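You operate a simulated robot arm through the tools that you are given. There is no shell and no other tool. Be economical: measure what you need, move in short steps, check, and stop when the job is done.

You run a simulated two-armed robot. Do the job below in one go: nothing can be reset, and whatever is moved stays where it is left.

## Task
Put the small box from the PRESETS drawer into the purple tray and store the tray under the bench.
Fine: on the upper shelf; push both red boxes about a hand's length back to make room; shut the drawer again; other small boxes stay. Set down upright: what you pick out.
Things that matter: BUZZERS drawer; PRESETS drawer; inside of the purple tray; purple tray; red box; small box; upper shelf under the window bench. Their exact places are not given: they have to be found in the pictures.

The check looks at the end state, three seconds after you hand in, the way a careful person would. Anything else that was tipped, shoved, dropped, spilled or broken makes it a failure.

## Robot
Two 7-joint arms with two-finger parallel grippers on one trunk, on a base that drives. Base frame: it is fixed to the floor where the robot stands at the start and does not move with it; the origin is under the middle of the robot, x ahead of it, y to its left, z up; the surface under the hand at the start is at about z = 764. Units: mm, rad, N and s.
The left shoulder is at the start at [50, 161, 1198], the right one opposite. With the tool pointing down near the work surface each hand reaches from about 100 to 660 mm from the robot's upright axis, wherever it stands, measured 20 degrees to its own side. Places, roughly: BUZZERS drawer [800, -200, 1100]; PRESETS drawer [800, -200, 1200]; inside of the purple tray [300, -100, 800]; red box [-750, -1250, 500]; upper shelf under the window bench [-500, -1100, 400]. Payload 3.43 kg a hand.
Tool frame (each hand has its own): the origin (TCP) lies between the finger pads and is the grasp point; the fingertips stand 30 mm ahead of it; z points along the fingers, y is the line along which they close. Largest opening 94 mm; finger width 28, thickness 10; the body of the gripper, 50 by 96 mm, starts 55 mm behind the TCP.
Orientation is that of the tool frame in the base frame, as a unit quaternion [x, y, z, w]. With the fingers straight down and closing along the base's y, the tool's x points along the base's -x, its y along +y and its z along -z.

## Interface
- The arms move only by the tool drive_tool. It takes "left_targets", "right_targets" or both (then of equal length, played together; a hand with none holds still); each is a list of rows, each an object of numbers (a shift or turn left out is 0, a gripper value left out holds the last): "gripper": the closure in counts, from 0 (fully open) to 255 (shut); "x", "y", "z": the shift along the base's x, y, z in mm; "rx", "ry", "rz": the turn, a rotation vector about the base's x, y, z in rad. In form: [{"gripper": .., "x": .., "y": .., "z": .., "rx": .., "ry": .., "rz": ..}, ...]. A call has 1 to 10 rows; each row shifts and turns the commanded pose from where the row before left it. Rows are played at 5 a second. More than 50 mm and 0.15 rad between two rows, or a gripper value outside its range, and nothing of the call is played. Where a pose cannot be reached the arm comes as near as it can. A force on the tool above 40 N (or 10 N above the force at the start of the call, whichever is more), or a blocked arm, ends the call early, and 0.2 s more pass. Each finger travels about 45 mm/s and halts on what it meets, pressing with about 26 N; the grip force reading is that of the motor and also rises with nothing between the fingers. The clock runs only during rows and for 0.2 s after the last one: add rows that do not move to give the fingers time. It gives the time, the measured TCP pose, the force on the tool (base axes), the opening and the grip force at its end, in the units of the frame above (readings bear some noise), with the torque about the TCP (base axes, N m) and any sound that the robot's microphone picked up.
- Cameras (640 x 400 px; columns grow to the right, rows downward): "scene" is now at [141.3, -14.9, 1350]; the picture's right is [-0.12, -0.99, 0.00], its down [-0.34, 0.04, -0.94] and it looks along [0.93, -0.11, -0.34] (base axes); focal length 214 px, centre (320, 200). "left" rides on the left gripper at [76, -14, -102] in its tool frame; the picture's right is [0.18, 0.98, 0.00], its down [-0.75, 0.14, -0.64] and it looks along [-0.63, 0.12, 0.77] (tool axes); focal length 243 px, centre (320, 200). "right" rides on the right gripper at [76, 14, -102] in its tool frame; the picture's right is [-0.18, 0.98, 0.00], its down [-0.75, -0.14, -0.64] and it looks along [-0.63, -0.12, 0.77] (tool axes); focal length 243 px, centre (320, 200).
- snapshot(camera): a new picture of that camera. The clock stands still meanwhile.
- slide_trunk(by): slides the trunk up (or, below 0, down) by that many mm; the arms and the scene camera ride with it, the base frame stays. It gives what a move gives, with no picture.
- drive_base(legs): drives the robot by 1 to 6 legs, each [ahead, left, turn to the left] in mm, mm and rad, along the robot's own axes; the way and the turn of a leg run together, so that a leg with both is an arc; at most 1500 mm and 3.142 rad a leg. The arms and the cameras ride along, it lands a little off, and it stops where it bumps. It gives what a move gives.
- aim_head(pan, tilt): turns the head with the scene camera to pan (to the left, within 1.396 rad either way) and tilt (down, from -0.506 to 1.204), counted from straight ahead of the robot. It gives what a move gives.
- locate(camera, pixels): for up to 12 pixels [column, row] of the newest picture of that camera ("zoom" is the newest enlarged one), the place [x, y, z] in the base frame of the surface seen there, good to about 3 mm, but the place of the scene camera against the robot may be out by one fixed shift of up to 12 mm in any direction. The clock stands still meanwhile.
- inspect(camera, box): a new picture of the part [left, top, right, bottom] of that camera's present view, enlarged. The clock stands still meanwhile.
- hand_in(): hands the job in; it is judged then, once.

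Keep the steps short. Do not move on a guess: measure, check each grasp and each placing, and mend mistakes. In all there are 80 turns and 58 pictures (those below and enlarged ones count). Leave the grippers open and the arms clear of the work at the hand-in unless told otherwise, and finish with a single line.

The tools are called after "Request:" as name(argument=value, ...) on one line, values as JSON. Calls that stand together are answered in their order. drive_tool: Moves the arms, as the interface text tells. Its arguments: {"type":"object","properties":{"left_targets":{"type":"array","items":{"type":"object","properties":{"gripper":{"type":"number"},"x":{"type":"number"},"y":{"type":"number"},"z":{"type":"number"},"rx":{"type":"number"},"ry":{"type":"number"},"rz":{"type":"number"}}}},"right_targets":{"type":"array","items":{"type":"object","properties":{"gripper":{"type":"number"},"x":{"type":"number"},"y":{"type":"number"},"z":{"type":"number"},"rx":{"type":"number"},"ry":{"type":"number"},"rz":{"type":"number"}}}}},"required":[]} The other tools are called the same way: slide_trunk (by) slides the trunk up or down; drive_base (legs) drives the base; aim_head (pan, tilt) turns the head that bears the scene camera; snapshot (camera) takes a picture; locate (camera, pixels) gives the place of the surface under pixels of a picture; inspect (camera, box) takes an enlarged picture of a part of a camera's view; hand_in () hands the job in.

At the start:

```text
t: 0.0
left_tool_pos: [344.6, 47.0, 1376.9]
left_tool_rot: [-0.001, 1.0, -0.002, 0.0]
left_wrist_force: [-0.3, -0.5, 0.2]
left_ft_torque: [-0.03, -0.02, -0.02]
left_gripper_width: 94.0
left_grasp_force: 0.0
right_tool_pos: [344.8, -221.0, 1388.7]
right_tool_rot: [0.001, 1.0, 0.0, 0.0]
right_wrist_force: [0.6, -0.9, 0.4]
right_ft_torque: [0.04, -0.02, 0.04]
right_gripper_width: 93.6
right_grasp_force: 0.0
trunk travel left (down, up): [-225.0, 42.0]
robot x, y, heading: [-0.6, -2.0, 0.003]
head pan, tilt: [-0.122, 0.353]
```

scene: 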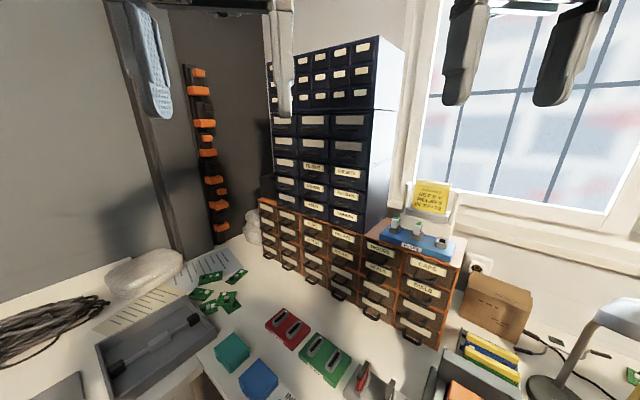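
right: 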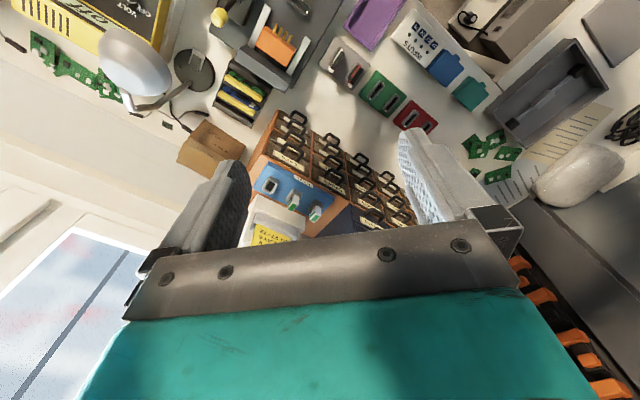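
left: 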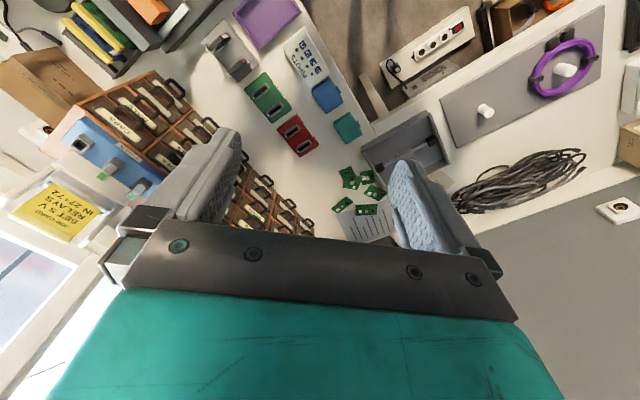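

I see a drawer cabinet ahead; labels are too small to read. I enlarge the drawer area first.

Request:
inspect(camera="scene", box=[240, 110, 480, 350])

Request:
aim_head(pan=-0.2, tilt=1.0)

Request:
snapshot(camera="scene")

```text
1.67 times, centred on (360, 230) of scene
```

zoom: 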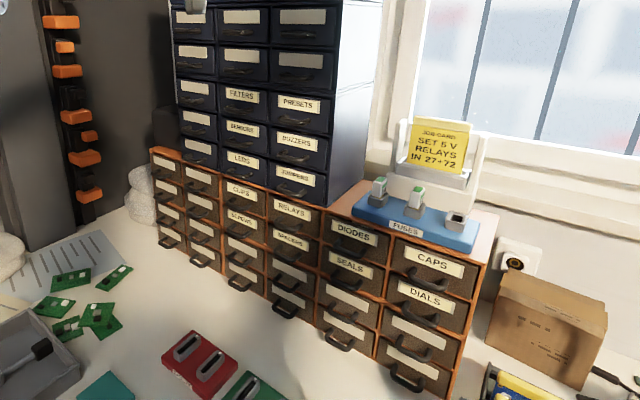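

```text
t: 1.0
left_tool_pos: [345.9, 47.3, 1377.0]
left_tool_rot: [-0.004, 1.0, 0.001, 0.0]
left_wrist_force: [28.2, -8.0, -19.9]
left_ft_torque: [1.49, 1.38, 1.58]
left_gripper_width: 94.0
left_grasp_force: 0.1
right_tool_pos: [344.3, -223.0, 1389.3]
right_tool_rot: [0.001, 1.0, 0.0, 0.0]
right_wrist_force: [0.2, 0.0, 0.2]
right_ft_torque: [-0.02, 0.02, -0.01]
right_gripper_width: 94.0
right_grasp_force: 0.0
trunk travel left (down, up): [-225.0, 42.0]
robot x, y, heading: [-0.2, 0.3, -0.001]
head pan, tilt: [-0.201, 1.0]
```

```text
53 pictures are left
```

scene: 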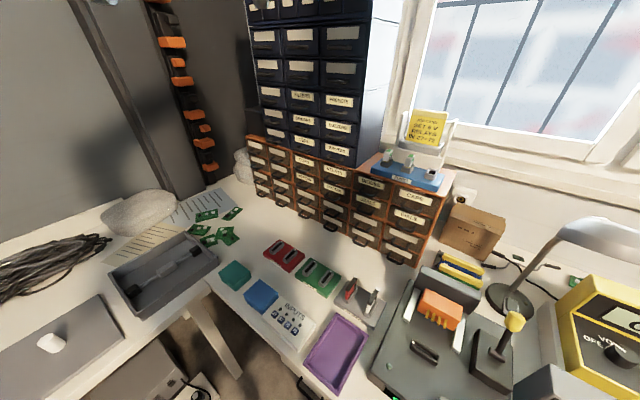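

The left wrist read 28 N during the head turn, so I read again with a still row. I also enlarge the PRESETS drawer region.

Request:
drive_tool(left_targets=[{"x": 0}])

Request:
inspect(camera="scene", box=[280, 80, 380, 170])

Request:
locate(camera="scene", pixels=[[304, 378], [370, 321], [333, 316], [330, 397], [338, 360], [332, 370], [340, 103], [338, 110], [322, 92], [360, 95], [395, 260]])

Request:
locate(camera="zoom", pixels=[[260, 100], [480, 110], [370, 140], [370, 175], [370, 120], [500, 60], [230, 60]])

```text
t: 1.4
left_tool_pos: [345.8, 48.3, 1375.4]
left_tool_rot: [-0.004, 1.0, 0.001, -0.001]
left_wrist_force: [30.5, -9.4, -18.6]
left_ft_torque: [1.42, 1.65, 1.63]
left_gripper_width: 93.9
left_grasp_force: 0.0
right_tool_pos: [345.0, -222.5, 1388.7]
right_tool_rot: [0.0, 1.0, 0.0, 0.0]
right_wrist_force: [0.4, 0.9, -0.1]
right_ft_torque: [0.0, 0.0, 0.0]
right_gripper_width: 93.8
right_grasp_force: 0.1
trunk travel left (down, up): [-225.0, 42.0]
robot x, y, heading: [-2.2, -1.7, -0.0]
head pan, tilt: [-0.201, 1.0]
```

```text
4.44 times, centred on (330, 125) of scene
```

zoom: 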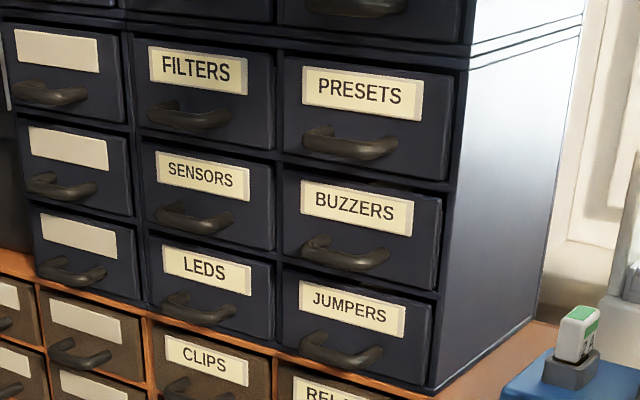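

```text
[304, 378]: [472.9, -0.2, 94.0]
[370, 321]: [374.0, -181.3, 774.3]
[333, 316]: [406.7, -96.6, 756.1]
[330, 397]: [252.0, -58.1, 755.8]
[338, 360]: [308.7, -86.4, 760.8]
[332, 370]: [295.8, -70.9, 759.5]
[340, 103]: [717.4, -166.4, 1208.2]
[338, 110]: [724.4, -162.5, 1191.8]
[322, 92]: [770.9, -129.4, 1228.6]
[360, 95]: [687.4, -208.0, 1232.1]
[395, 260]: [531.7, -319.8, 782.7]
```

```text
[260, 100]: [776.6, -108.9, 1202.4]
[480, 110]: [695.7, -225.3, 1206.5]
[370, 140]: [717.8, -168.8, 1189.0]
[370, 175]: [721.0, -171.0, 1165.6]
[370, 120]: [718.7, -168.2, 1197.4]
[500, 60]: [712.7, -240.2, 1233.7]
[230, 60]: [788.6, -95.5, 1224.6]
```

PRESETS is the right column, third from the bottom, handle near (718,-168,1190). The left arm is still touching something, likely the head, so I move it away to the left and down.

Request:
drive_tool(left_targets=[{"x": 15, "y": 20, "z": -20}, {"x": 10, "y": 30, "z": -35}, {"y": 30, "z": -40}, {"y": 30, "z": -40}, {"y": 20, "z": -40}, {"y": 0, "z": 0}])

Request:
locate(camera="scene", pixels=[[200, 290], [240, 340], [290, 385], [260, 300], [302, 380], [366, 330], [332, 314], [345, 392], [420, 260], [450, 180], [380, 160], [500, 330]])

Request:
inspect(camera="scene", box=[270, 290, 400, 400])

```text
t: 2.8
left_tool_pos: [367.5, 177.0, 1202.0]
left_tool_rot: [-0.001, 1.0, -0.001, 0.001]
left_wrist_force: [-0.4, 0.8, -0.6]
left_ft_torque: [0.03, 0.01, -0.05]
left_gripper_width: 94.0
left_grasp_force: 0.0
right_tool_pos: [344.8, -220.9, 1389.4]
right_tool_rot: [0.0, 1.0, 0.0, 0.0]
right_wrist_force: [0.4, 0.3, 0.2]
right_ft_torque: [-0.01, 0.03, -0.01]
right_gripper_width: 94.0
right_grasp_force: 0.0
trunk travel left (down, up): [-225.0, 42.0]
robot x, y, heading: [0.7, -4.8, -0.001]
head pan, tilt: [-0.201, 1.0]
```

```text
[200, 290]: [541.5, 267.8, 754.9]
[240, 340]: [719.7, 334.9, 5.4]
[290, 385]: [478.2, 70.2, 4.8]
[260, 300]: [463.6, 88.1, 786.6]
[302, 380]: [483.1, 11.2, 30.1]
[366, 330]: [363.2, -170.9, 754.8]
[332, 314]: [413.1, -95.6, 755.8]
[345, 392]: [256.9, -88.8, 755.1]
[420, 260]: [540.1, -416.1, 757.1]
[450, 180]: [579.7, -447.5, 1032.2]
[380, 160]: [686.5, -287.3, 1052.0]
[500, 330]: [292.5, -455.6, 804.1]
```

```text
3.64 times, centred on (335, 345) of scene
```

zoom: 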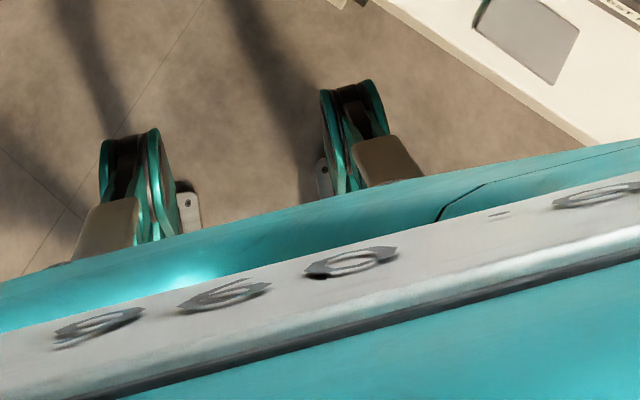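

With the arm out of the way the head could finish its tilt, so it had been blocked by that arm. I look again at a middle tilt, then right and toward the window bench.

Request:
aim_head(pan=-0.3, tilt=0.75)

Request:
snapshot(camera="scene")

Request:
aim_head(pan=-1.39, tilt=0.7)

Request:
snapshot(camera="scene")

```text
t: 3.6
left_tool_pos: [368.5, 177.9, 1200.8]
left_tool_rot: [-0.001, 1.0, -0.001, 0.001]
left_wrist_force: [-0.7, 0.4, -0.3]
left_ft_torque: [0.01, 0.0, 0.0]
left_gripper_width: 94.2
left_grasp_force: 0.0
right_tool_pos: [344.7, -221.3, 1389.1]
right_tool_rot: [0.0, 1.0, 0.0, 0.0]
right_wrist_force: [0.0, -0.7, -0.4]
right_ft_torque: [0.0, 0.0, 0.01]
right_gripper_width: 94.1
right_grasp_force: 0.0
trunk travel left (down, up): [-225.0, 42.0]
robot x, y, heading: [0.5, -1.1, -0.002]
head pan, tilt: [-0.3, 0.75]
```

```text
50 pictures are left
```

scene: 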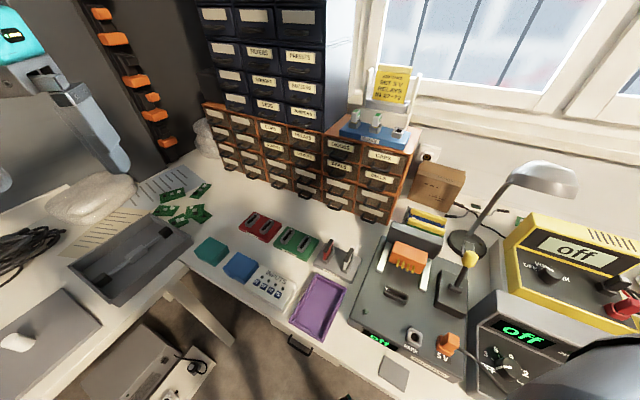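

```text
t: 4.9
left_tool_pos: [368.3, 177.0, 1201.2]
left_tool_rot: [-0.001, 1.0, -0.001, 0.0]
left_wrist_force: [0.4, -0.4, 0.1]
left_ft_torque: [0.02, 0.02, -0.01]
left_gripper_width: 94.1
left_grasp_force: 0.1
right_tool_pos: [344.1, -222.2, 1387.9]
right_tool_rot: [0.001, 1.0, 0.0, 0.0]
right_wrist_force: [0.0, -0.4, -0.6]
right_ft_torque: [-0.04, -0.01, -0.02]
right_gripper_width: 94.0
right_grasp_force: 0.0
trunk travel left (down, up): [-225.0, 42.0]
robot x, y, heading: [-0.2, -0.7, 0.004]
head pan, tilt: [-1.389, 0.7]
```

```text
49 pictures are left
```

scene: 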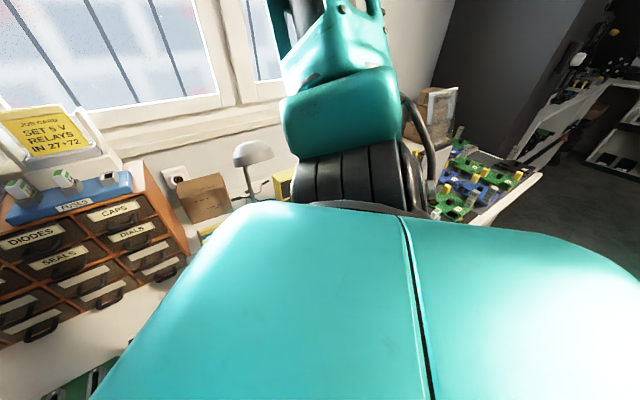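

The right shoulder blocks that direction. I look back at the work bench and measure the tray, bench edge and drawers.

Request:
aim_head(pan=-0.3, tilt=0.75)

Request:
inspect(camera="scene", box=[240, 200, 400, 300])

Request:
inspect(camera="scene", box=[240, 260, 400, 360])

Request:
locate(camera="zoom", pixels=[[192, 232], [278, 58], [414, 98], [350, 304], [344, 85], [270, 265], [260, 170], [340, 190], [120, 250], [400, 330], [240, 340]])

Request:
snapshot(camera="scene")

Request:
locate(camera="scene", pixels=[[200, 267], [270, 315], [380, 362], [450, 397], [165, 292], [235, 345], [300, 57], [282, 70], [297, 88], [300, 345], [390, 375]])

```text
t: 6.3
left_tool_pos: [367.5, 176.9, 1202.4]
left_tool_rot: [-0.001, 1.0, -0.001, 0.0]
left_wrist_force: [0.3, 0.6, 0.1]
left_ft_torque: [0.05, 0.0, 0.0]
left_gripper_width: 94.0
left_grasp_force: 0.0
right_tool_pos: [343.3, -222.1, 1388.9]
right_tool_rot: [0.0, 1.0, 0.001, 0.0]
right_wrist_force: [0.6, -0.4, -0.2]
right_ft_torque: [-0.01, -0.02, 0.0]
right_gripper_width: 93.6
right_grasp_force: 0.1
trunk travel left (down, up): [-225.0, 42.0]
robot x, y, heading: [-4.7, -0.2, -0.005]
head pan, tilt: [-0.3, 0.75]
```

```text
4.00 times, centred on (320, 250) of scene
```

zoom: 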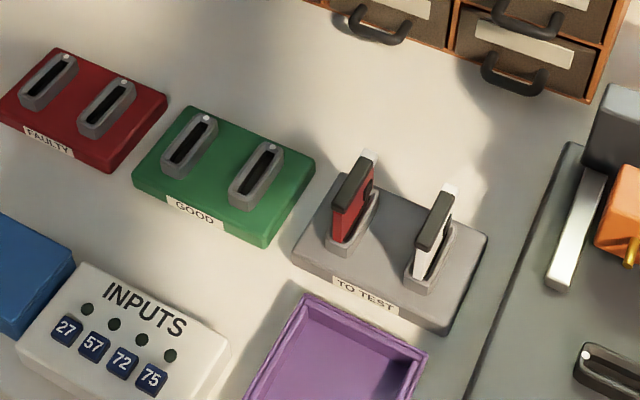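

```text
4.00 times, centred on (320, 310) of scene
```

zoom: 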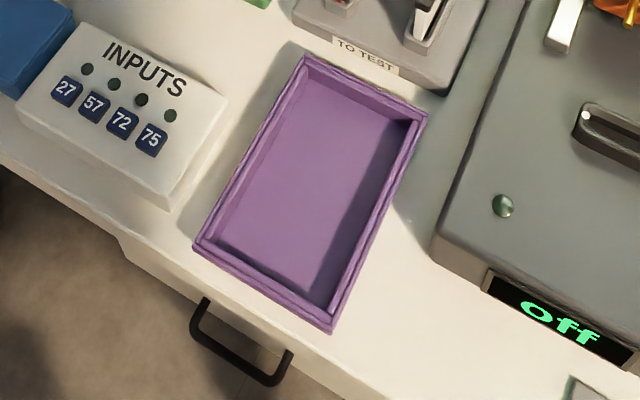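

```text
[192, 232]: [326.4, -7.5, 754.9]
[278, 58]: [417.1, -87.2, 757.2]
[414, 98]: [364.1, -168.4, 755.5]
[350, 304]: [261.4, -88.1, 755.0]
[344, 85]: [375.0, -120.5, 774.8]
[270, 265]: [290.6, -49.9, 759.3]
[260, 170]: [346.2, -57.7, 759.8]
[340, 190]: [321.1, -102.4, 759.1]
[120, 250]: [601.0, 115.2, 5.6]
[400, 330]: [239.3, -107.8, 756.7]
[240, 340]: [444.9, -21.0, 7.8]
```

```text
46 pictures are left
```

scene: 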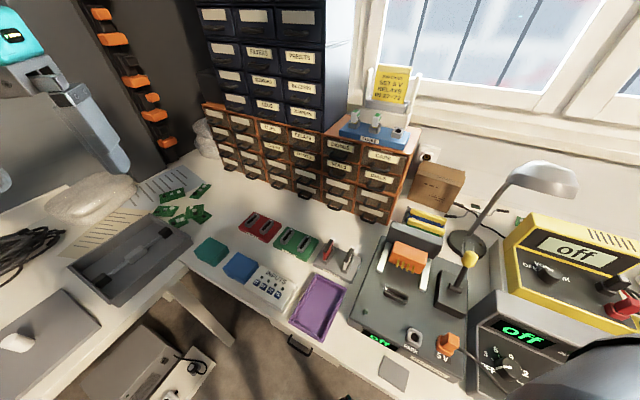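

```text
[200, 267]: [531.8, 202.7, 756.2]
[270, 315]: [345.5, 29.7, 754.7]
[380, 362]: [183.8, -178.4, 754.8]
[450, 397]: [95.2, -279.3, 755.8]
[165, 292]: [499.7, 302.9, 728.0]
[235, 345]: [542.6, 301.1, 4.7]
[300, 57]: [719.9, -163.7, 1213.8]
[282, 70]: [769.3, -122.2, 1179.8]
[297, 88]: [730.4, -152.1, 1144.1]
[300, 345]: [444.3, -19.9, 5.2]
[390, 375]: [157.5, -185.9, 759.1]
```

The bench edge runs along roughly (-0.6,-0.8), parallel to the cabinet front, and the robot stands about 260 mm off it. I turn right in steps to face the cabinet and watch for a bump.

Request:
drive_base(legs=[[0, 0, -0.3], [0, 0, -0.3]])

Request:
drive_base(legs=[[0, 80, 0]])

Request:
aim_head(pan=0.2, tilt=0.5)

Request:
snapshot(camera="scene")

```text
t: 8.6
left_tool_pos: [403.7, -62.6, 1201.1]
left_tool_rot: [0.294, 0.956, -0.001, -0.001]
left_wrist_force: [0.6, -0.1, 0.6]
left_ft_torque: [-0.02, 0.05, 0.0]
left_gripper_width: 93.9
left_grasp_force: 0.0
right_tool_pos: [159.4, -377.8, 1388.1]
right_tool_rot: [0.296, 0.955, 0.0, 0.0]
right_wrist_force: [0.0, -0.3, -0.4]
right_ft_torque: [0.0, 0.02, -0.03]
right_gripper_width: 93.9
right_grasp_force: 0.0
trunk travel left (down, up): [-225.0, 42.0]
robot x, y, heading: [0.7, -1.3, -0.601]
head pan, tilt: [-0.3, 0.75]
```

```text
t: 10.0
left_tool_pos: [448.1, 3.6, 1200.3]
left_tool_rot: [0.295, 0.955, 0.0, -0.001]
left_wrist_force: [-0.2, 0.1, -0.1]
left_ft_torque: [-0.02, -0.01, 0.02]
left_gripper_width: 94.2
left_grasp_force: 0.0
right_tool_pos: [202.4, -311.9, 1388.7]
right_tool_rot: [0.296, 0.955, 0.0, -0.001]
right_wrist_force: [0.4, 0.1, -0.2]
right_ft_torque: [-0.03, 0.01, 0.01]
right_gripper_width: 94.3
right_grasp_force: 0.0
trunk travel left (down, up): [-225.0, 42.0]
robot x, y, heading: [42.3, 65.6, -0.6]
head pan, tilt: [-0.3, 0.75]
```

```text
t: 10.9
left_tool_pos: [447.8, 3.7, 1201.7]
left_tool_rot: [0.296, 0.955, -0.001, 0.0]
left_wrist_force: [-0.2, -0.3, -0.3]
left_ft_torque: [0.01, 0.0, -0.04]
left_gripper_width: 94.2
left_grasp_force: 0.0
right_tool_pos: [204.2, -312.6, 1388.8]
right_tool_rot: [0.296, 0.955, -0.001, 0.0]
right_wrist_force: [0.4, -0.8, 0.2]
right_ft_torque: [0.03, 0.04, -0.01]
right_gripper_width: 94.0
right_grasp_force: 0.2
trunk travel left (down, up): [-225.0, 42.0]
robot x, y, heading: [42.0, 62.6, -0.601]
head pan, tilt: [0.201, 0.499]
```

```text
45 pictures are left
```

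scene: 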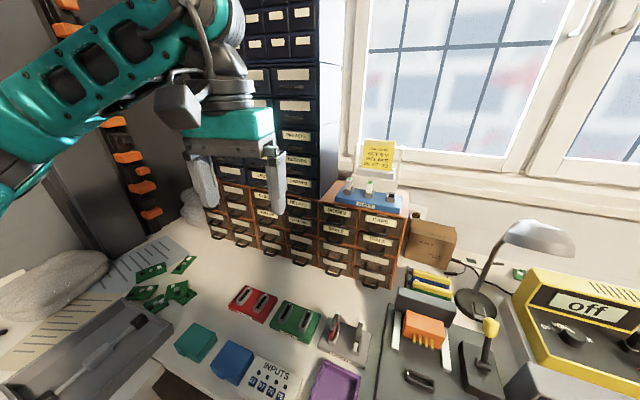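

No bump. The left arm (in front of the blue-black cabinet) will work the drawer. I take a left wrist picture for an unbiased measurement of the PRESETS handle.

Request:
snapshot(camera="left")

Request:
locate(camera="scene", pixels=[[296, 135], [297, 142], [280, 270], [330, 385], [150, 245], [70, 390], [150, 330]])

```text
44 pictures are left
```

left: 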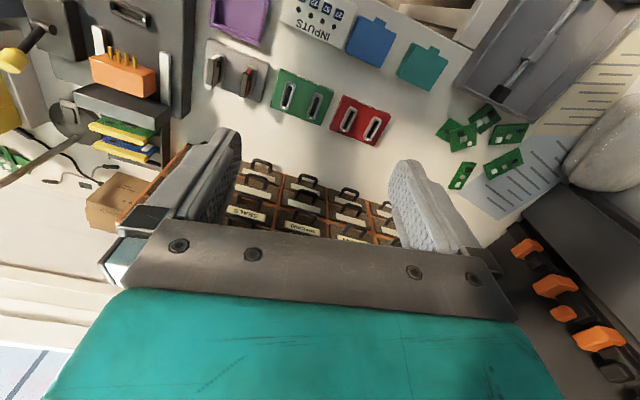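

```text
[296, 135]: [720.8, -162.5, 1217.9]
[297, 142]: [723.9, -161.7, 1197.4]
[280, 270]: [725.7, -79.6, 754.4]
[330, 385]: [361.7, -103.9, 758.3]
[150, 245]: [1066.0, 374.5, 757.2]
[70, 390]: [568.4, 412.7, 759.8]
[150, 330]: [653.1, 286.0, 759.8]
```

The gripper body hides the drawer in the wrist view. I calibrate the scene camera by comparing fingertips and common table features.

Request:
inspect(camera="scene", box=[180, 110, 340, 210])

Request:
inspect(camera="left", box=[200, 0, 520, 200])

Request:
inspect(camera="scene", box=[170, 270, 378, 400])

```text
4.00 times, centred on (260, 160) of scene
```

zoom: 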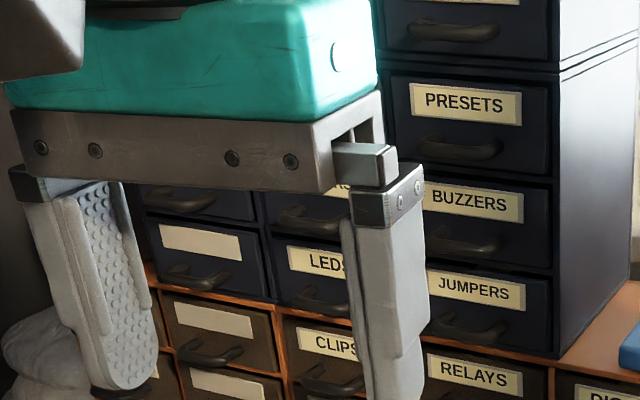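

```text
2.00 times, centred on (360, 100) of left
```

zoom: 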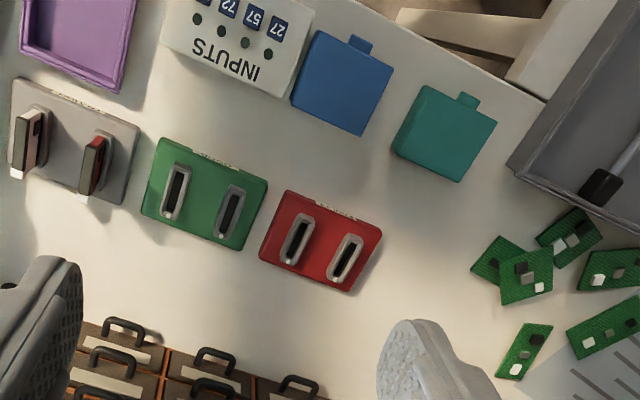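

```text
3.08 times, centred on (274, 335) of scene
```

zoom: 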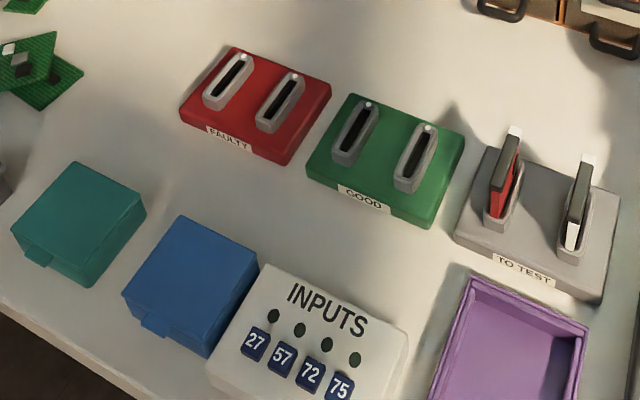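

I compare the same features (indicator dots) from both cameras.

Request:
locate(camera="zoom", pixels=[[273, 315], [301, 330], [327, 345], [354, 358], [243, 57], [298, 75], [368, 104], [428, 128], [300, 200]])

Request:
snapshot(camera="left")

Request:
locate(camera="left", pixels=[[334.5, 27], [322.5, 22.5], [311, 15.5], [298.5, 9], [368, 140.5], [345.5, 131.5], [311, 118], [283.5, 108.5], [340, 80]])

```text
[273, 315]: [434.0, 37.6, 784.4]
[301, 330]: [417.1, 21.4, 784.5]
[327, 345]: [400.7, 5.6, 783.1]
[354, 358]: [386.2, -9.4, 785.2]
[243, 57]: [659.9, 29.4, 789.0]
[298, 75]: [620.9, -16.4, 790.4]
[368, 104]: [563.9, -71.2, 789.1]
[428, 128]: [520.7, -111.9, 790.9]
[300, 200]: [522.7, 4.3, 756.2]
```

```text
40 pictures are left
```

left: 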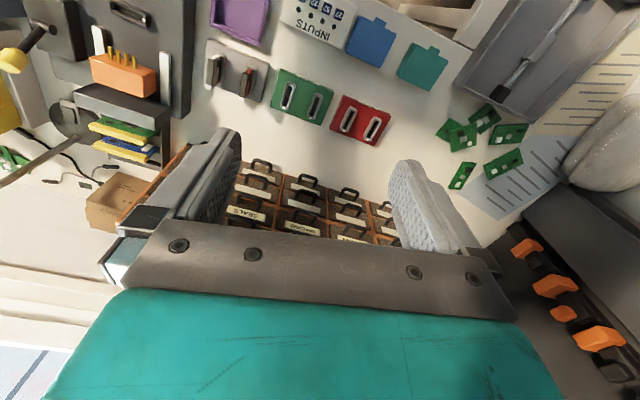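

```text
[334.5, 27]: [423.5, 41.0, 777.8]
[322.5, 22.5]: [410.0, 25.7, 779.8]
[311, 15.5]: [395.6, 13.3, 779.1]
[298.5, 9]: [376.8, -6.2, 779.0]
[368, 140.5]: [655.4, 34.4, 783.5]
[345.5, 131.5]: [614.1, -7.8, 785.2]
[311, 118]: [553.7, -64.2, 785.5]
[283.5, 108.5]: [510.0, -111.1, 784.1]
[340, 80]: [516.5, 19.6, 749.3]
```

The scene camera reads about (+8,-5,+6) mm off against the wrist camera at this heading. I enlarge the PRESETS drawer to locate its handle ends.

Request:
inspect(camera="scene", box=[268, 115, 332, 155])

Request:
locate(camera="zoom", pixels=[[160, 135], [230, 120], [300, 130], [190, 130], [250, 140], [330, 115], [120, 180], [420, 200], [230, 100], [140, 60], [360, 70]])

```text
10.00 times, centred on (300, 135) of scene
```

zoom: 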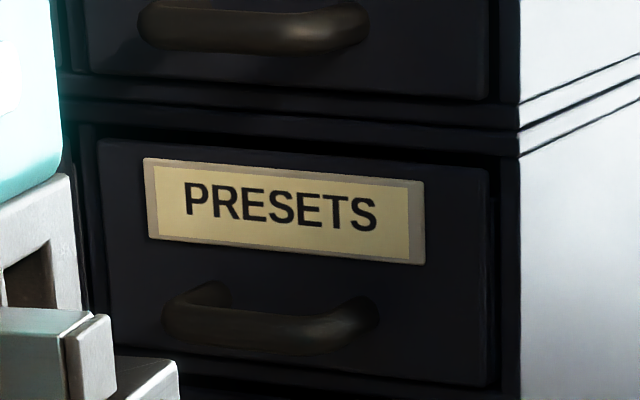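

```text
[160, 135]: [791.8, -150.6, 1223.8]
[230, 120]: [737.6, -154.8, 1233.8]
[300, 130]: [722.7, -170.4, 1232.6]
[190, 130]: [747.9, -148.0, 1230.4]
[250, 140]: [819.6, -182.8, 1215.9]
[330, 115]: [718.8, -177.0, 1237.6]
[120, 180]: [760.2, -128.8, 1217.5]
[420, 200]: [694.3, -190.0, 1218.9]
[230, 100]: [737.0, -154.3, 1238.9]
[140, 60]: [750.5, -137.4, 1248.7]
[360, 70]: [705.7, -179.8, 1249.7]
```

I locate the handle bar itself and the drawer face corners in this enlargement.

Request:
locate(camera="zoom", pixels=[[172, 318], [220, 322], [260, 328], [310, 328], [365, 322], [215, 292], [355, 310], [105, 150], [480, 180], [478, 375], [120, 350], [290, 285]])

```text
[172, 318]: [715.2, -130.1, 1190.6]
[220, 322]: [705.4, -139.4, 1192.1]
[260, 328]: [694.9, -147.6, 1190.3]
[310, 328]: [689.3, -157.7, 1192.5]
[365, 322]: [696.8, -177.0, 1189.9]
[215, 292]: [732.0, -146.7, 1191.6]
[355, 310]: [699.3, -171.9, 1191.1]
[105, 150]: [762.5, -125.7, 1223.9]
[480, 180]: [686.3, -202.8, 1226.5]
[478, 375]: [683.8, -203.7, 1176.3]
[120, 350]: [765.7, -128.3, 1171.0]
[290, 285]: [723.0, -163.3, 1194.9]
```

The face corners show the cabinet stands at 45°: outward axis n=(0.707,-0.707), face at n≈619 and handle bar at n≈587, t≈390, z≈1185. I turn to heading -0.785, strafe a little and look down to see the base clearance.

Request:
drive_base(legs=[[0, 0, -0.185], [0, 60, 0]])

Request:
aim_head(pan=0.0, tilt=1.15)

Request:
snapshot(camera="scene")

```text
t: 12.9
left_tool_pos: [454.7, -39.9, 1200.2]
left_tool_rot: [0.386, 0.922, -0.001, -0.001]
left_wrist_force: [0.6, 0.5, 0.9]
left_ft_torque: [0.01, 0.02, -0.01]
left_gripper_width: 93.9
left_grasp_force: 0.0
right_tool_pos: [153.5, -303.1, 1388.3]
right_tool_rot: [0.386, 0.922, 0.0, 0.0]
right_wrist_force: [-0.1, -0.2, -0.3]
right_ft_torque: [-0.01, -0.01, 0.05]
right_gripper_width: 93.9
right_grasp_force: 0.1
trunk travel left (down, up): [-225.0, 42.0]
robot x, y, heading: [66.4, 98.7, -0.794]
head pan, tilt: [0.201, 0.499]
stopped in leg 2: the robot was blocked; the commanded pose is now the measured one
```

```text
t: 13.9
left_tool_pos: [454.0, -40.1, 1201.3]
left_tool_rot: [0.385, 0.923, -0.001, 0.0]
left_wrist_force: [-0.3, 0.6, -0.3]
left_ft_torque: [-0.02, 0.04, -0.02]
left_gripper_width: 94.0
left_grasp_force: 0.0
right_tool_pos: [153.7, -303.2, 1388.0]
right_tool_rot: [0.386, 0.922, 0.001, 0.0]
right_wrist_force: [1.2, -0.6, 0.5]
right_ft_torque: [0.01, -0.02, -0.03]
right_gripper_width: 94.3
right_grasp_force: 0.0
trunk travel left (down, up): [-225.0, 42.0]
robot x, y, heading: [70.5, 99.9, -0.796]
head pan, tilt: [0.0, 1.15]
```

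```text
38 pictures are left
```

scene: 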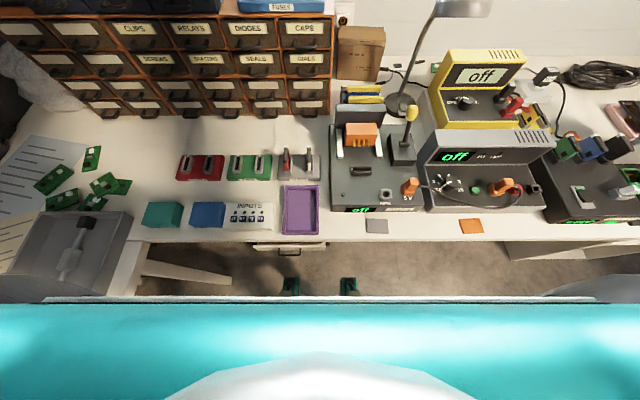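

The strafe bumped after about 45 mm, so I will back off slightly to the right. I measure the base front and the bench edge.

Request:
locate(camera="scene", pixels=[[320, 300], [100, 305], [540, 305], [290, 280], [348, 280], [320, 240], [200, 240], [290, 250], [160, 245], [130, 260], [60, 290], [440, 240]])

Request:
drive_base(legs=[[0, -15, 0]])

```text
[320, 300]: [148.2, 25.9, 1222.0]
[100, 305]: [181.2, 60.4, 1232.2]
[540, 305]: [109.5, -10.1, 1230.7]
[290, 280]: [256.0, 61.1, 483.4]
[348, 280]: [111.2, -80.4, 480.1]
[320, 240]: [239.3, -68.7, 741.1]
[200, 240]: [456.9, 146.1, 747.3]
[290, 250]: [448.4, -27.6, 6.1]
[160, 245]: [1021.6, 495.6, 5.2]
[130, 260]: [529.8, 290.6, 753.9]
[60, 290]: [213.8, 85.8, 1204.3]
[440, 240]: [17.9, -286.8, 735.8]
```

```text
t: 14.8
left_tool_pos: [444.8, -51.5, 1202.4]
left_tool_rot: [0.387, 0.922, -0.001, 0.0]
left_wrist_force: [1.4, 0.0, 0.9]
left_ft_torque: [0.0, 0.01, -0.03]
left_gripper_width: 94.0
left_grasp_force: 0.0
right_tool_pos: [142.9, -312.8, 1389.0]
right_tool_rot: [0.387, 0.922, 0.0, -0.001]
right_wrist_force: [-0.1, 0.2, 0.2]
right_ft_torque: [-0.01, 0.0, 0.03]
right_gripper_width: 94.2
right_grasp_force: 0.2
trunk travel left (down, up): [-225.0, 42.0]
robot x, y, heading: [61.8, 89.3, -0.796]
head pan, tilt: [0.0, 1.15]
```

Reach looks comfortable from here. I pitch the left hand forward in small steps, shift it in line with the handle, and set the opening to about 70 mm.

Request:
drive_tool(left_targets=[{"x": 7, "y": 7, "rx": -0.101, "ry": -0.101, "gripper": 65}, {"x": 8, "y": 8, "rx": -0.101, "ry": -0.101}, {"x": 8, "y": 8, "rx": -0.101, "ry": -0.101}, {"x": 8, "y": 8, "rx": -0.101, "ry": -0.101}, {"x": 8, "y": 8, "rx": -0.101, "ry": -0.101}, {"x": 8, "y": 8, "rx": -0.101, "ry": -0.101}, {"x": 8, "y": 8, "rx": -0.101, "ry": -0.101}, {"x": 8, "y": 8, "rx": -0.101, "ry": -0.101}, {"x": 8, "y": 8, "rx": -0.101, "ry": -0.101}, {"x": 8, "y": 8, "rx": -0.101, "ry": -0.101}])

Request:
drive_tool(left_targets=[{"rx": -0.101, "ry": -0.101}, {"z": -17}, {}])

Request:
snapshot(camera="left")

```text
t: 16.9
left_tool_pos: [583.1, -6.2, 1241.4]
left_tool_rot: [0.292, 0.696, -0.249, 0.606]
left_wrist_force: [-0.7, -0.9, 0.5]
left_ft_torque: [-0.02, -0.02, -0.01]
left_gripper_width: 69.9
left_grasp_force: 0.0
left hand out of reach, approached as far as the arm can: row 6, 7, 8, 9, 10
right_tool_pos: [142.1, -313.7, 1389.1]
right_tool_rot: [0.386, 0.922, 0.0, -0.001]
right_wrist_force: [0.8, 0.7, 0.1]
right_ft_torque: [0.06, -0.02, 0.02]
right_gripper_width: 94.2
right_grasp_force: 0.0
trunk travel left (down, up): [-225.0, 42.0]
robot x, y, heading: [59.5, 86.9, -0.794]
head pan, tilt: [0.0, 1.15]
```

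```text
t: 17.8
left_tool_pos: [592.9, -6.4, 1242.7]
left_tool_rot: [0.276, 0.663, -0.258, 0.646]
left_wrist_force: [0.1, 0.0, 0.4]
left_ft_torque: [0.02, 0.0, -0.03]
left_gripper_width: 70.2
left_grasp_force: 0.1
left hand out of reach, approached as far as the arm can: row 1, 2
right_tool_pos: [145.3, -312.5, 1387.9]
right_tool_rot: [0.387, 0.922, 0.0, 0.001]
right_wrist_force: [-0.5, 1.3, 0.0]
right_ft_torque: [-0.01, 0.01, 0.01]
right_gripper_width: 93.8
right_grasp_force: 0.1
trunk travel left (down, up): [-225.0, 42.0]
robot x, y, heading: [60.3, 89.2, -0.791]
head pan, tilt: [0.0, 1.15]
```

```text
37 pictures are left
```

left: 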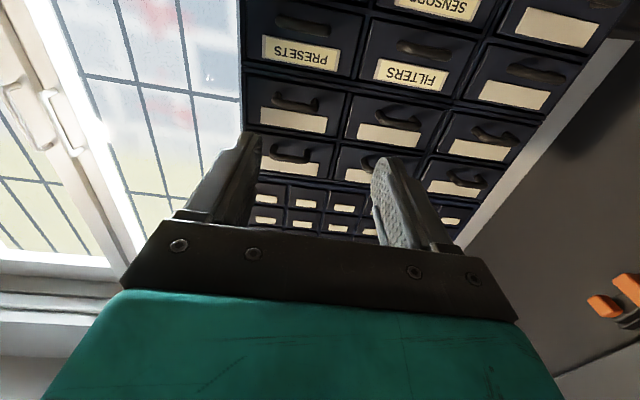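

The commanded pose was too close to the body. I go forward along n (staying about 90 mm short of the handle) so the arm unfolds. I also locate the PRESETS handle, seen at about (308,25).

Request:
locate(camera="left", pixels=[[308, 28], [280, 22], [335, 30], [310, 60], [252, 30], [360, 40], [340, 68], [265, 40]])

Request:
drive_tool(left_targets=[{"x": 20, "y": -20}, {"x": 20, "y": -20}, {"x": 20, "y": -20}, {"x": 15, "y": -15}, {"x": 0}, {"x": 0}])

```text
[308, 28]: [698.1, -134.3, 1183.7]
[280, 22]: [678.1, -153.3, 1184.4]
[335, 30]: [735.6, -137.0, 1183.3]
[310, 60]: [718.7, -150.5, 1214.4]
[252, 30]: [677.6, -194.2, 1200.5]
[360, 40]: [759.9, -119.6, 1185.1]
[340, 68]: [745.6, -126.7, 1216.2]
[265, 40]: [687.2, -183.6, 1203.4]
```

```text
t: 19.1
left_tool_pos: [652.8, -73.4, 1246.5]
left_tool_rot: [0.272, 0.652, -0.268, 0.655]
left_wrist_force: [-0.2, -0.6, 0.2]
left_ft_torque: [0.0, 0.01, 0.02]
left_gripper_width: 69.9
left_grasp_force: 0.0
left hand out of reach, approached as far as the arm can: row 1
right_tool_pos: [142.9, -312.9, 1388.3]
right_tool_rot: [0.386, 0.922, 0.0, 0.001]
right_wrist_force: [1.0, -0.5, -0.6]
right_ft_torque: [0.02, 0.01, 0.02]
right_gripper_width: 93.9
right_grasp_force: 0.0
trunk travel left (down, up): [-225.0, 42.0]
robot x, y, heading: [62.8, 84.2, -0.792]
head pan, tilt: [0.0, 1.15]
```

Orientation is now exactly along n with closing along t. I lower to z≈1184 and shift t to ≈391, still 45 mm short of the bar, then look.

Request:
drive_tool(left_targets=[{"z": -20, "x": -5, "y": -5}, {"z": -20, "x": -5, "y": -5}, {"z": -22, "x": -3, "y": -3}, {"x": 0}])

Request:
inspect(camera="left", box=[220, 100, 460, 250])

Request:
aim_head(pan=0.35, tilt=0.45)

Request:
snapshot(camera="scene")

```text
t: 20.1
left_tool_pos: [647.2, -77.2, 1226.0]
left_tool_rot: [0.275, 0.651, -0.269, 0.654]
left_wrist_force: [0.7, 0.0, 0.3]
left_ft_torque: [0.01, 0.0, 0.02]
left_gripper_width: 70.1
left_grasp_force: 0.0
left hand out of reach, approached as far as the arm can: row 2, 3
right_tool_pos: [143.3, -312.9, 1390.0]
right_tool_rot: [0.387, 0.922, 0.001, 0.0]
right_wrist_force: [0.6, 0.3, 0.7]
right_ft_torque: [-0.01, 0.01, 0.04]
right_gripper_width: 93.9
right_grasp_force: 0.0
trunk travel left (down, up): [-225.0, 42.0]
robot x, y, heading: [60.8, 88.5, -0.796]
head pan, tilt: [0.0, 1.15]
```

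```text
2.67 times, centred on (340, 175) of left
```

zoom: 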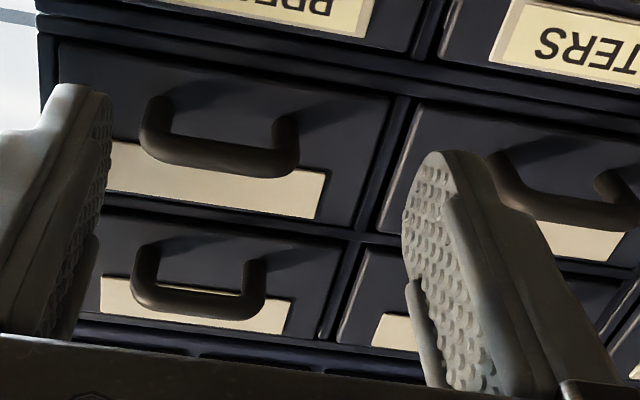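

```text
t: 21.2
left_tool_pos: [647.0, -78.3, 1225.1]
left_tool_rot: [0.273, 0.652, -0.269, 0.654]
left_wrist_force: [-0.2, -0.5, -0.2]
left_ft_torque: [-0.03, 0.01, -0.01]
left_gripper_width: 69.9
left_grasp_force: 0.0
right_tool_pos: [142.6, -312.5, 1388.8]
right_tool_rot: [0.386, 0.922, 0.0, 0.0]
right_wrist_force: [0.1, -1.0, -0.4]
right_ft_torque: [0.0, 0.0, 0.0]
right_gripper_width: 94.1
right_grasp_force: 0.0
trunk travel left (down, up): [-225.0, 42.0]
robot x, y, heading: [60.8, 87.7, -0.791]
head pan, tilt: [0.351, 0.45]
```

```text
35 pictures are left
```

scene: 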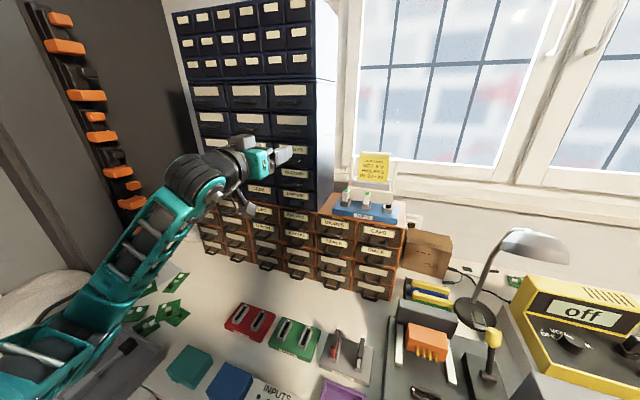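

The arm is too folded to go lower. I back the base 110 mm (the hand rides along) so the arm works at a better distance.

Request:
drive_base(legs=[[-110, 0, 0]])

Request:
drive_tool(left_targets=[{"z": -10, "x": 20, "y": -20}, {"z": -10, "x": 20, "y": -20}, {"z": -10, "x": 15, "y": -15}, {"z": -11, "x": 10, "y": -10}, {"x": 0}])

```text
t: 22.4
left_tool_pos: [570.1, -2.0, 1226.3]
left_tool_rot: [0.273, 0.651, -0.27, 0.654]
left_wrist_force: [-0.3, -0.6, 0.6]
left_ft_torque: [0.05, 0.0, -0.01]
left_gripper_width: 70.0
left_grasp_force: 0.1
right_tool_pos: [65.9, -233.5, 1389.1]
right_tool_rot: [0.387, 0.922, 0.001, 0.001]
right_wrist_force: [-0.1, -0.3, 0.4]
right_ft_torque: [-0.05, -0.03, 0.02]
right_gripper_width: 94.3
right_grasp_force: 0.1
trunk travel left (down, up): [-225.0, 42.0]
robot x, y, heading: [-13.4, 165.1, -0.793]
head pan, tilt: [0.351, 0.45]
```

```text
t: 23.6
left_tool_pos: [591.5, -18.7, 1215.9]
left_tool_rot: [0.276, 0.651, -0.271, 0.653]
left_wrist_force: [-0.7, 0.0, 0.9]
left_ft_torque: [-0.02, -0.03, 0.02]
left_gripper_width: 70.2
left_grasp_force: 0.1
left hand out of reach, approached as far as the arm can: row 2, 3, 4
right_tool_pos: [67.2, -235.4, 1388.9]
right_tool_rot: [0.387, 0.922, 0.0, 0.0]
right_wrist_force: [-0.6, -0.1, -0.6]
right_ft_torque: [0.02, 0.02, 0.04]
right_gripper_width: 94.0
right_grasp_force: 0.1
trunk travel left (down, up): [-225.0, 42.0]
robot x, y, heading: [-15.9, 166.9, -0.793]
head pan, tilt: [0.351, 0.45]
```

Still limited going lower. I try forward first at this height, then down.

Request:
drive_tool(left_targets=[{"x": 20, "y": -20}, {"x": 20, "y": -20}, {"x": 15, "y": -15}, {"z": -10}, {"z": -10}, {"z": -11}, {}])

```text
t: 25.2
left_tool_pos: [615.1, -36.1, 1216.1]
left_tool_rot: [0.275, 0.651, -0.271, 0.653]
left_wrist_force: [-0.3, -0.4, 0.7]
left_ft_torque: [-0.02, 0.03, 0.01]
left_gripper_width: 69.9
left_grasp_force: 0.0
left hand out of reach, approached as far as the arm can: row 1, 2, 3, 4, 5, 6
right_tool_pos: [66.4, -234.5, 1388.4]
right_tool_rot: [0.387, 0.922, 0.0, 0.0]
right_wrist_force: [0.4, 0.6, 0.4]
right_ft_torque: [-0.01, 0.0, 0.01]
right_gripper_width: 94.2
right_grasp_force: 0.0
trunk travel left (down, up): [-225.0, 42.0]
robot x, y, heading: [-16.8, 163.9, -0.795]
head pan, tilt: [0.351, 0.45]
```

The limit seems to be in the wrist pitch. The handle's two ends can be gripped just as well with the tool slanted 45° down, so I tilt back by 0.785 rad and test lowering.

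Request:
drive_tool(left_targets=[{"rx": 0.0925, "ry": 0.0925}, {"rx": 0.0925, "ry": 0.0925}, {"rx": 0.0925, "ry": 0.0925}, {"rx": 0.0925, "ry": 0.0925}, {"rx": 0.0925, "ry": 0.0925}, {"rx": 0.0925, "ry": 0.0925}, {"z": -12}, {"z": -12}, {}])

```text
t: 27.2
left_tool_pos: [614.4, -36.8, 1192.9]
left_tool_rot: [0.357, 0.852, -0.146, 0.354]
left_wrist_force: [0.1, 0.3, -0.6]
left_ft_torque: [0.02, -0.01, 0.0]
left_gripper_width: 70.1
left_grasp_force: 0.2
right_tool_pos: [66.7, -235.0, 1389.1]
right_tool_rot: [0.387, 0.922, 0.0, 0.0]
right_wrist_force: [0.9, 0.4, 0.3]
right_ft_torque: [0.01, 0.02, -0.02]
right_gripper_width: 94.1
right_grasp_force: 0.0
trunk travel left (down, up): [-225.0, 42.0]
robot x, y, heading: [-14.1, 167.2, -0.791]
head pan, tilt: [0.351, 0.45]
```

That works. Now forward to n≈540 with t≈391, then check by camera.

Request:
drive_tool(left_targets=[{"x": 15, "y": -23}, {"x": 15, "y": -23}, {"x": 14, "y": -22}, {}])

Request:
snapshot(camera="left")

Request:
inspect(camera="scene", box=[230, 110, 358, 190])

```text
t: 28.2
left_tool_pos: [658.0, -105.4, 1192.5]
left_tool_rot: [0.357, 0.852, -0.147, 0.355]
left_wrist_force: [0.9, -0.1, 0.1]
left_ft_torque: [-0.03, -0.01, -0.01]
left_gripper_width: 70.0
left_grasp_force: 0.2
right_tool_pos: [65.8, -234.8, 1388.7]
right_tool_rot: [0.386, 0.922, 0.0, 0.001]
right_wrist_force: [-0.2, 0.2, 0.1]
right_ft_torque: [0.01, -0.01, -0.01]
right_gripper_width: 93.9
right_grasp_force: 0.0
trunk travel left (down, up): [-225.0, 42.0]
robot x, y, heading: [-17.2, 168.4, -0.793]
head pan, tilt: [0.351, 0.45]
```

```text
34 pictures are left
```

left: 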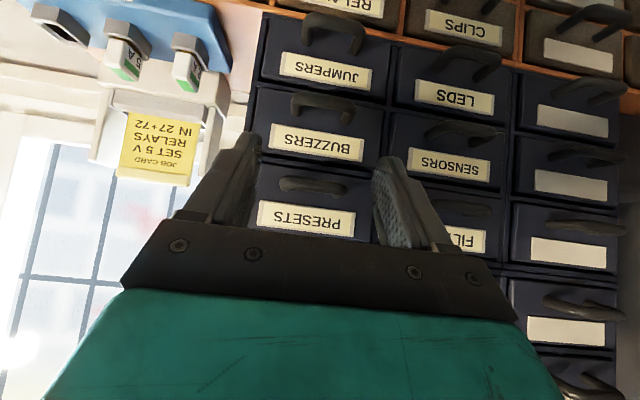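

```text
5.00 times, centred on (294, 150) of scene
```

zoom: 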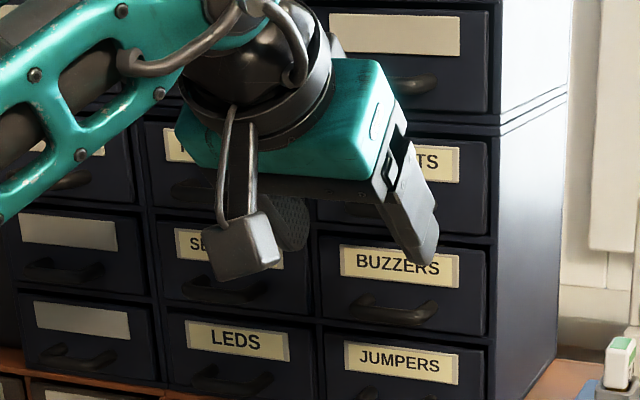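

The PRESETS handle sits between the fingers in the wrist view, at about (312,187). I measure its ends and both fingertips.

Request:
locate(camera="left", pixels=[[283, 182], [300, 184], [315, 186], [330, 188], [343, 191], [260, 180], [365, 195], [310, 205], [245, 150], [385, 170], [310, 170]])

```text
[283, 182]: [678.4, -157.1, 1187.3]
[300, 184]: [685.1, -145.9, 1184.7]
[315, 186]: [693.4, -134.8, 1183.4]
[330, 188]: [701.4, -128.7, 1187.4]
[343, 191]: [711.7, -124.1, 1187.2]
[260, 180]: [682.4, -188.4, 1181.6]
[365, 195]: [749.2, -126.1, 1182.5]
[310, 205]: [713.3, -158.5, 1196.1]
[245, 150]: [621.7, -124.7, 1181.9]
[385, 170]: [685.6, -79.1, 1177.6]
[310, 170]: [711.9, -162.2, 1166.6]
```

Handle: t 367–416 (centre 392), n≈586 front, z≈1186; my TCP t is 391. I advance to n≈584, z≈1188 and close.

Request:
drive_tool(left_targets=[{"x": 11, "y": -10, "z": -2}, {"x": 11, "y": -10, "z": -2}, {"x": 10, "y": -10}, {}])

Request:
drive_tool(left_targets=[{"gripper": 255}, {}, {}, {}, {}])

Request:
snapshot(camera="left")

```text
t: 29.2
left_tool_pos: [689.0, -134.9, 1188.7]
left_tool_rot: [0.357, 0.852, -0.146, 0.354]
left_wrist_force: [-0.2, -0.7, -0.6]
left_ft_torque: [0.01, -0.02, -0.04]
left_gripper_width: 69.8
left_grasp_force: 0.0
right_tool_pos: [66.8, -233.8, 1387.5]
right_tool_rot: [0.386, 0.922, 0.0, 0.001]
right_wrist_force: [-0.1, -0.5, 0.1]
right_ft_torque: [0.02, 0.06, -0.04]
right_gripper_width: 94.0
right_grasp_force: 0.1
trunk travel left (down, up): [-225.0, 42.0]
robot x, y, heading: [-18.3, 166.5, -0.793]
head pan, tilt: [0.351, 0.45]
```

```text
t: 30.4
left_tool_pos: [689.9, -135.2, 1188.7]
left_tool_rot: [0.357, 0.852, -0.146, 0.355]
left_wrist_force: [0.4, 0.1, 1.0]
left_ft_torque: [0.09, -0.14, 0.16]
left_gripper_width: 53.7
left_grasp_force: 45.0
right_tool_pos: [66.6, -234.0, 1388.5]
right_tool_rot: [0.387, 0.922, 0.0, 0.0]
right_wrist_force: [-0.1, -0.4, 0.2]
right_ft_torque: [-0.01, 0.0, -0.02]
right_gripper_width: 93.8
right_grasp_force: 0.1
trunk travel left (down, up): [-225.0, 42.0]
robot x, y, heading: [-17.7, 169.4, -0.795]
head pan, tilt: [0.351, 0.45]
```

```text
32 pictures are left
```

left: 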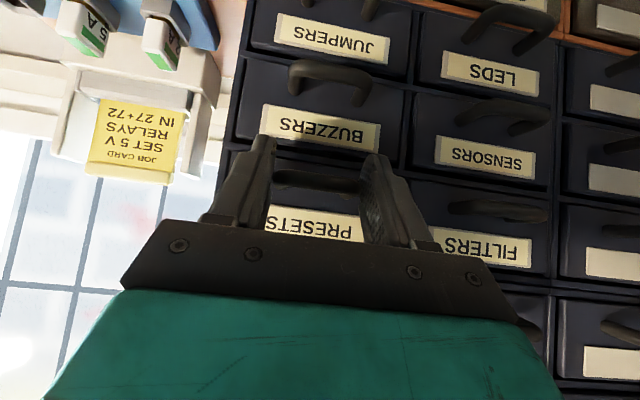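

The handle is gripped (53.7 mm, between the fingers in the picture). I pull along -n in small steps: 40 mm first.

Request:
drive_tool(left_targets=[{"x": -7, "y": 7}, {"x": -7, "y": 7}, {"x": -7, "y": 7}, {"x": -7, "y": 7}, {}])

```text
t: 31.6
left_tool_pos: [661.2, -107.9, 1188.4]
left_tool_rot: [0.357, 0.852, -0.147, 0.354]
left_wrist_force: [-0.5, -0.2, 2.1]
left_ft_torque: [0.16, -0.02, 0.41]
left_gripper_width: 53.8
left_grasp_force: 44.8
right_tool_pos: [65.8, -235.0, 1388.2]
right_tool_rot: [0.387, 0.922, 0.0, 0.001]
right_wrist_force: [-0.3, -1.3, -0.5]
right_ft_torque: [0.02, -0.01, -0.01]
right_gripper_width: 93.9
right_grasp_force: 0.0
trunk travel left (down, up): [-225.0, 42.0]
robot x, y, heading: [-15.9, 167.0, -0.792]
head pan, tilt: [0.351, 0.45]
```

Still gripped, drawer sliding. Another 50 mm, then a look.

Request:
drive_tool(left_targets=[{"x": -7, "y": 7}, {"x": -7, "y": 7}, {"x": -7, "y": 7}, {"x": -7, "y": 7}, {"x": -7, "y": 7}, {}])

Request:
inspect(camera="scene", box=[220, 100, 380, 200])

```text
t: 33.0
left_tool_pos: [627.0, -70.9, 1188.2]
left_tool_rot: [0.357, 0.852, -0.146, 0.355]
left_wrist_force: [-0.8, 0.2, 1.7]
left_ft_torque: [-0.61, -0.18, 0.05]
left_gripper_width: 53.4
left_grasp_force: 44.9
right_tool_pos: [65.8, -235.1, 1388.6]
right_tool_rot: [0.387, 0.922, 0.001, 0.0]
right_wrist_force: [-0.2, 0.4, -0.5]
right_ft_torque: [0.02, -0.03, -0.01]
right_gripper_width: 94.0
right_grasp_force: 0.1
trunk travel left (down, up): [-225.0, 42.0]
robot x, y, heading: [-18.9, 164.5, -0.796]
head pan, tilt: [0.351, 0.45]
```

```text
4.00 times, centred on (300, 150) of scene
```

zoom: 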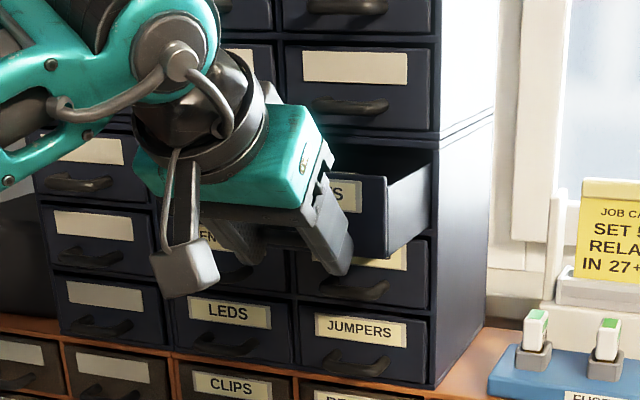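

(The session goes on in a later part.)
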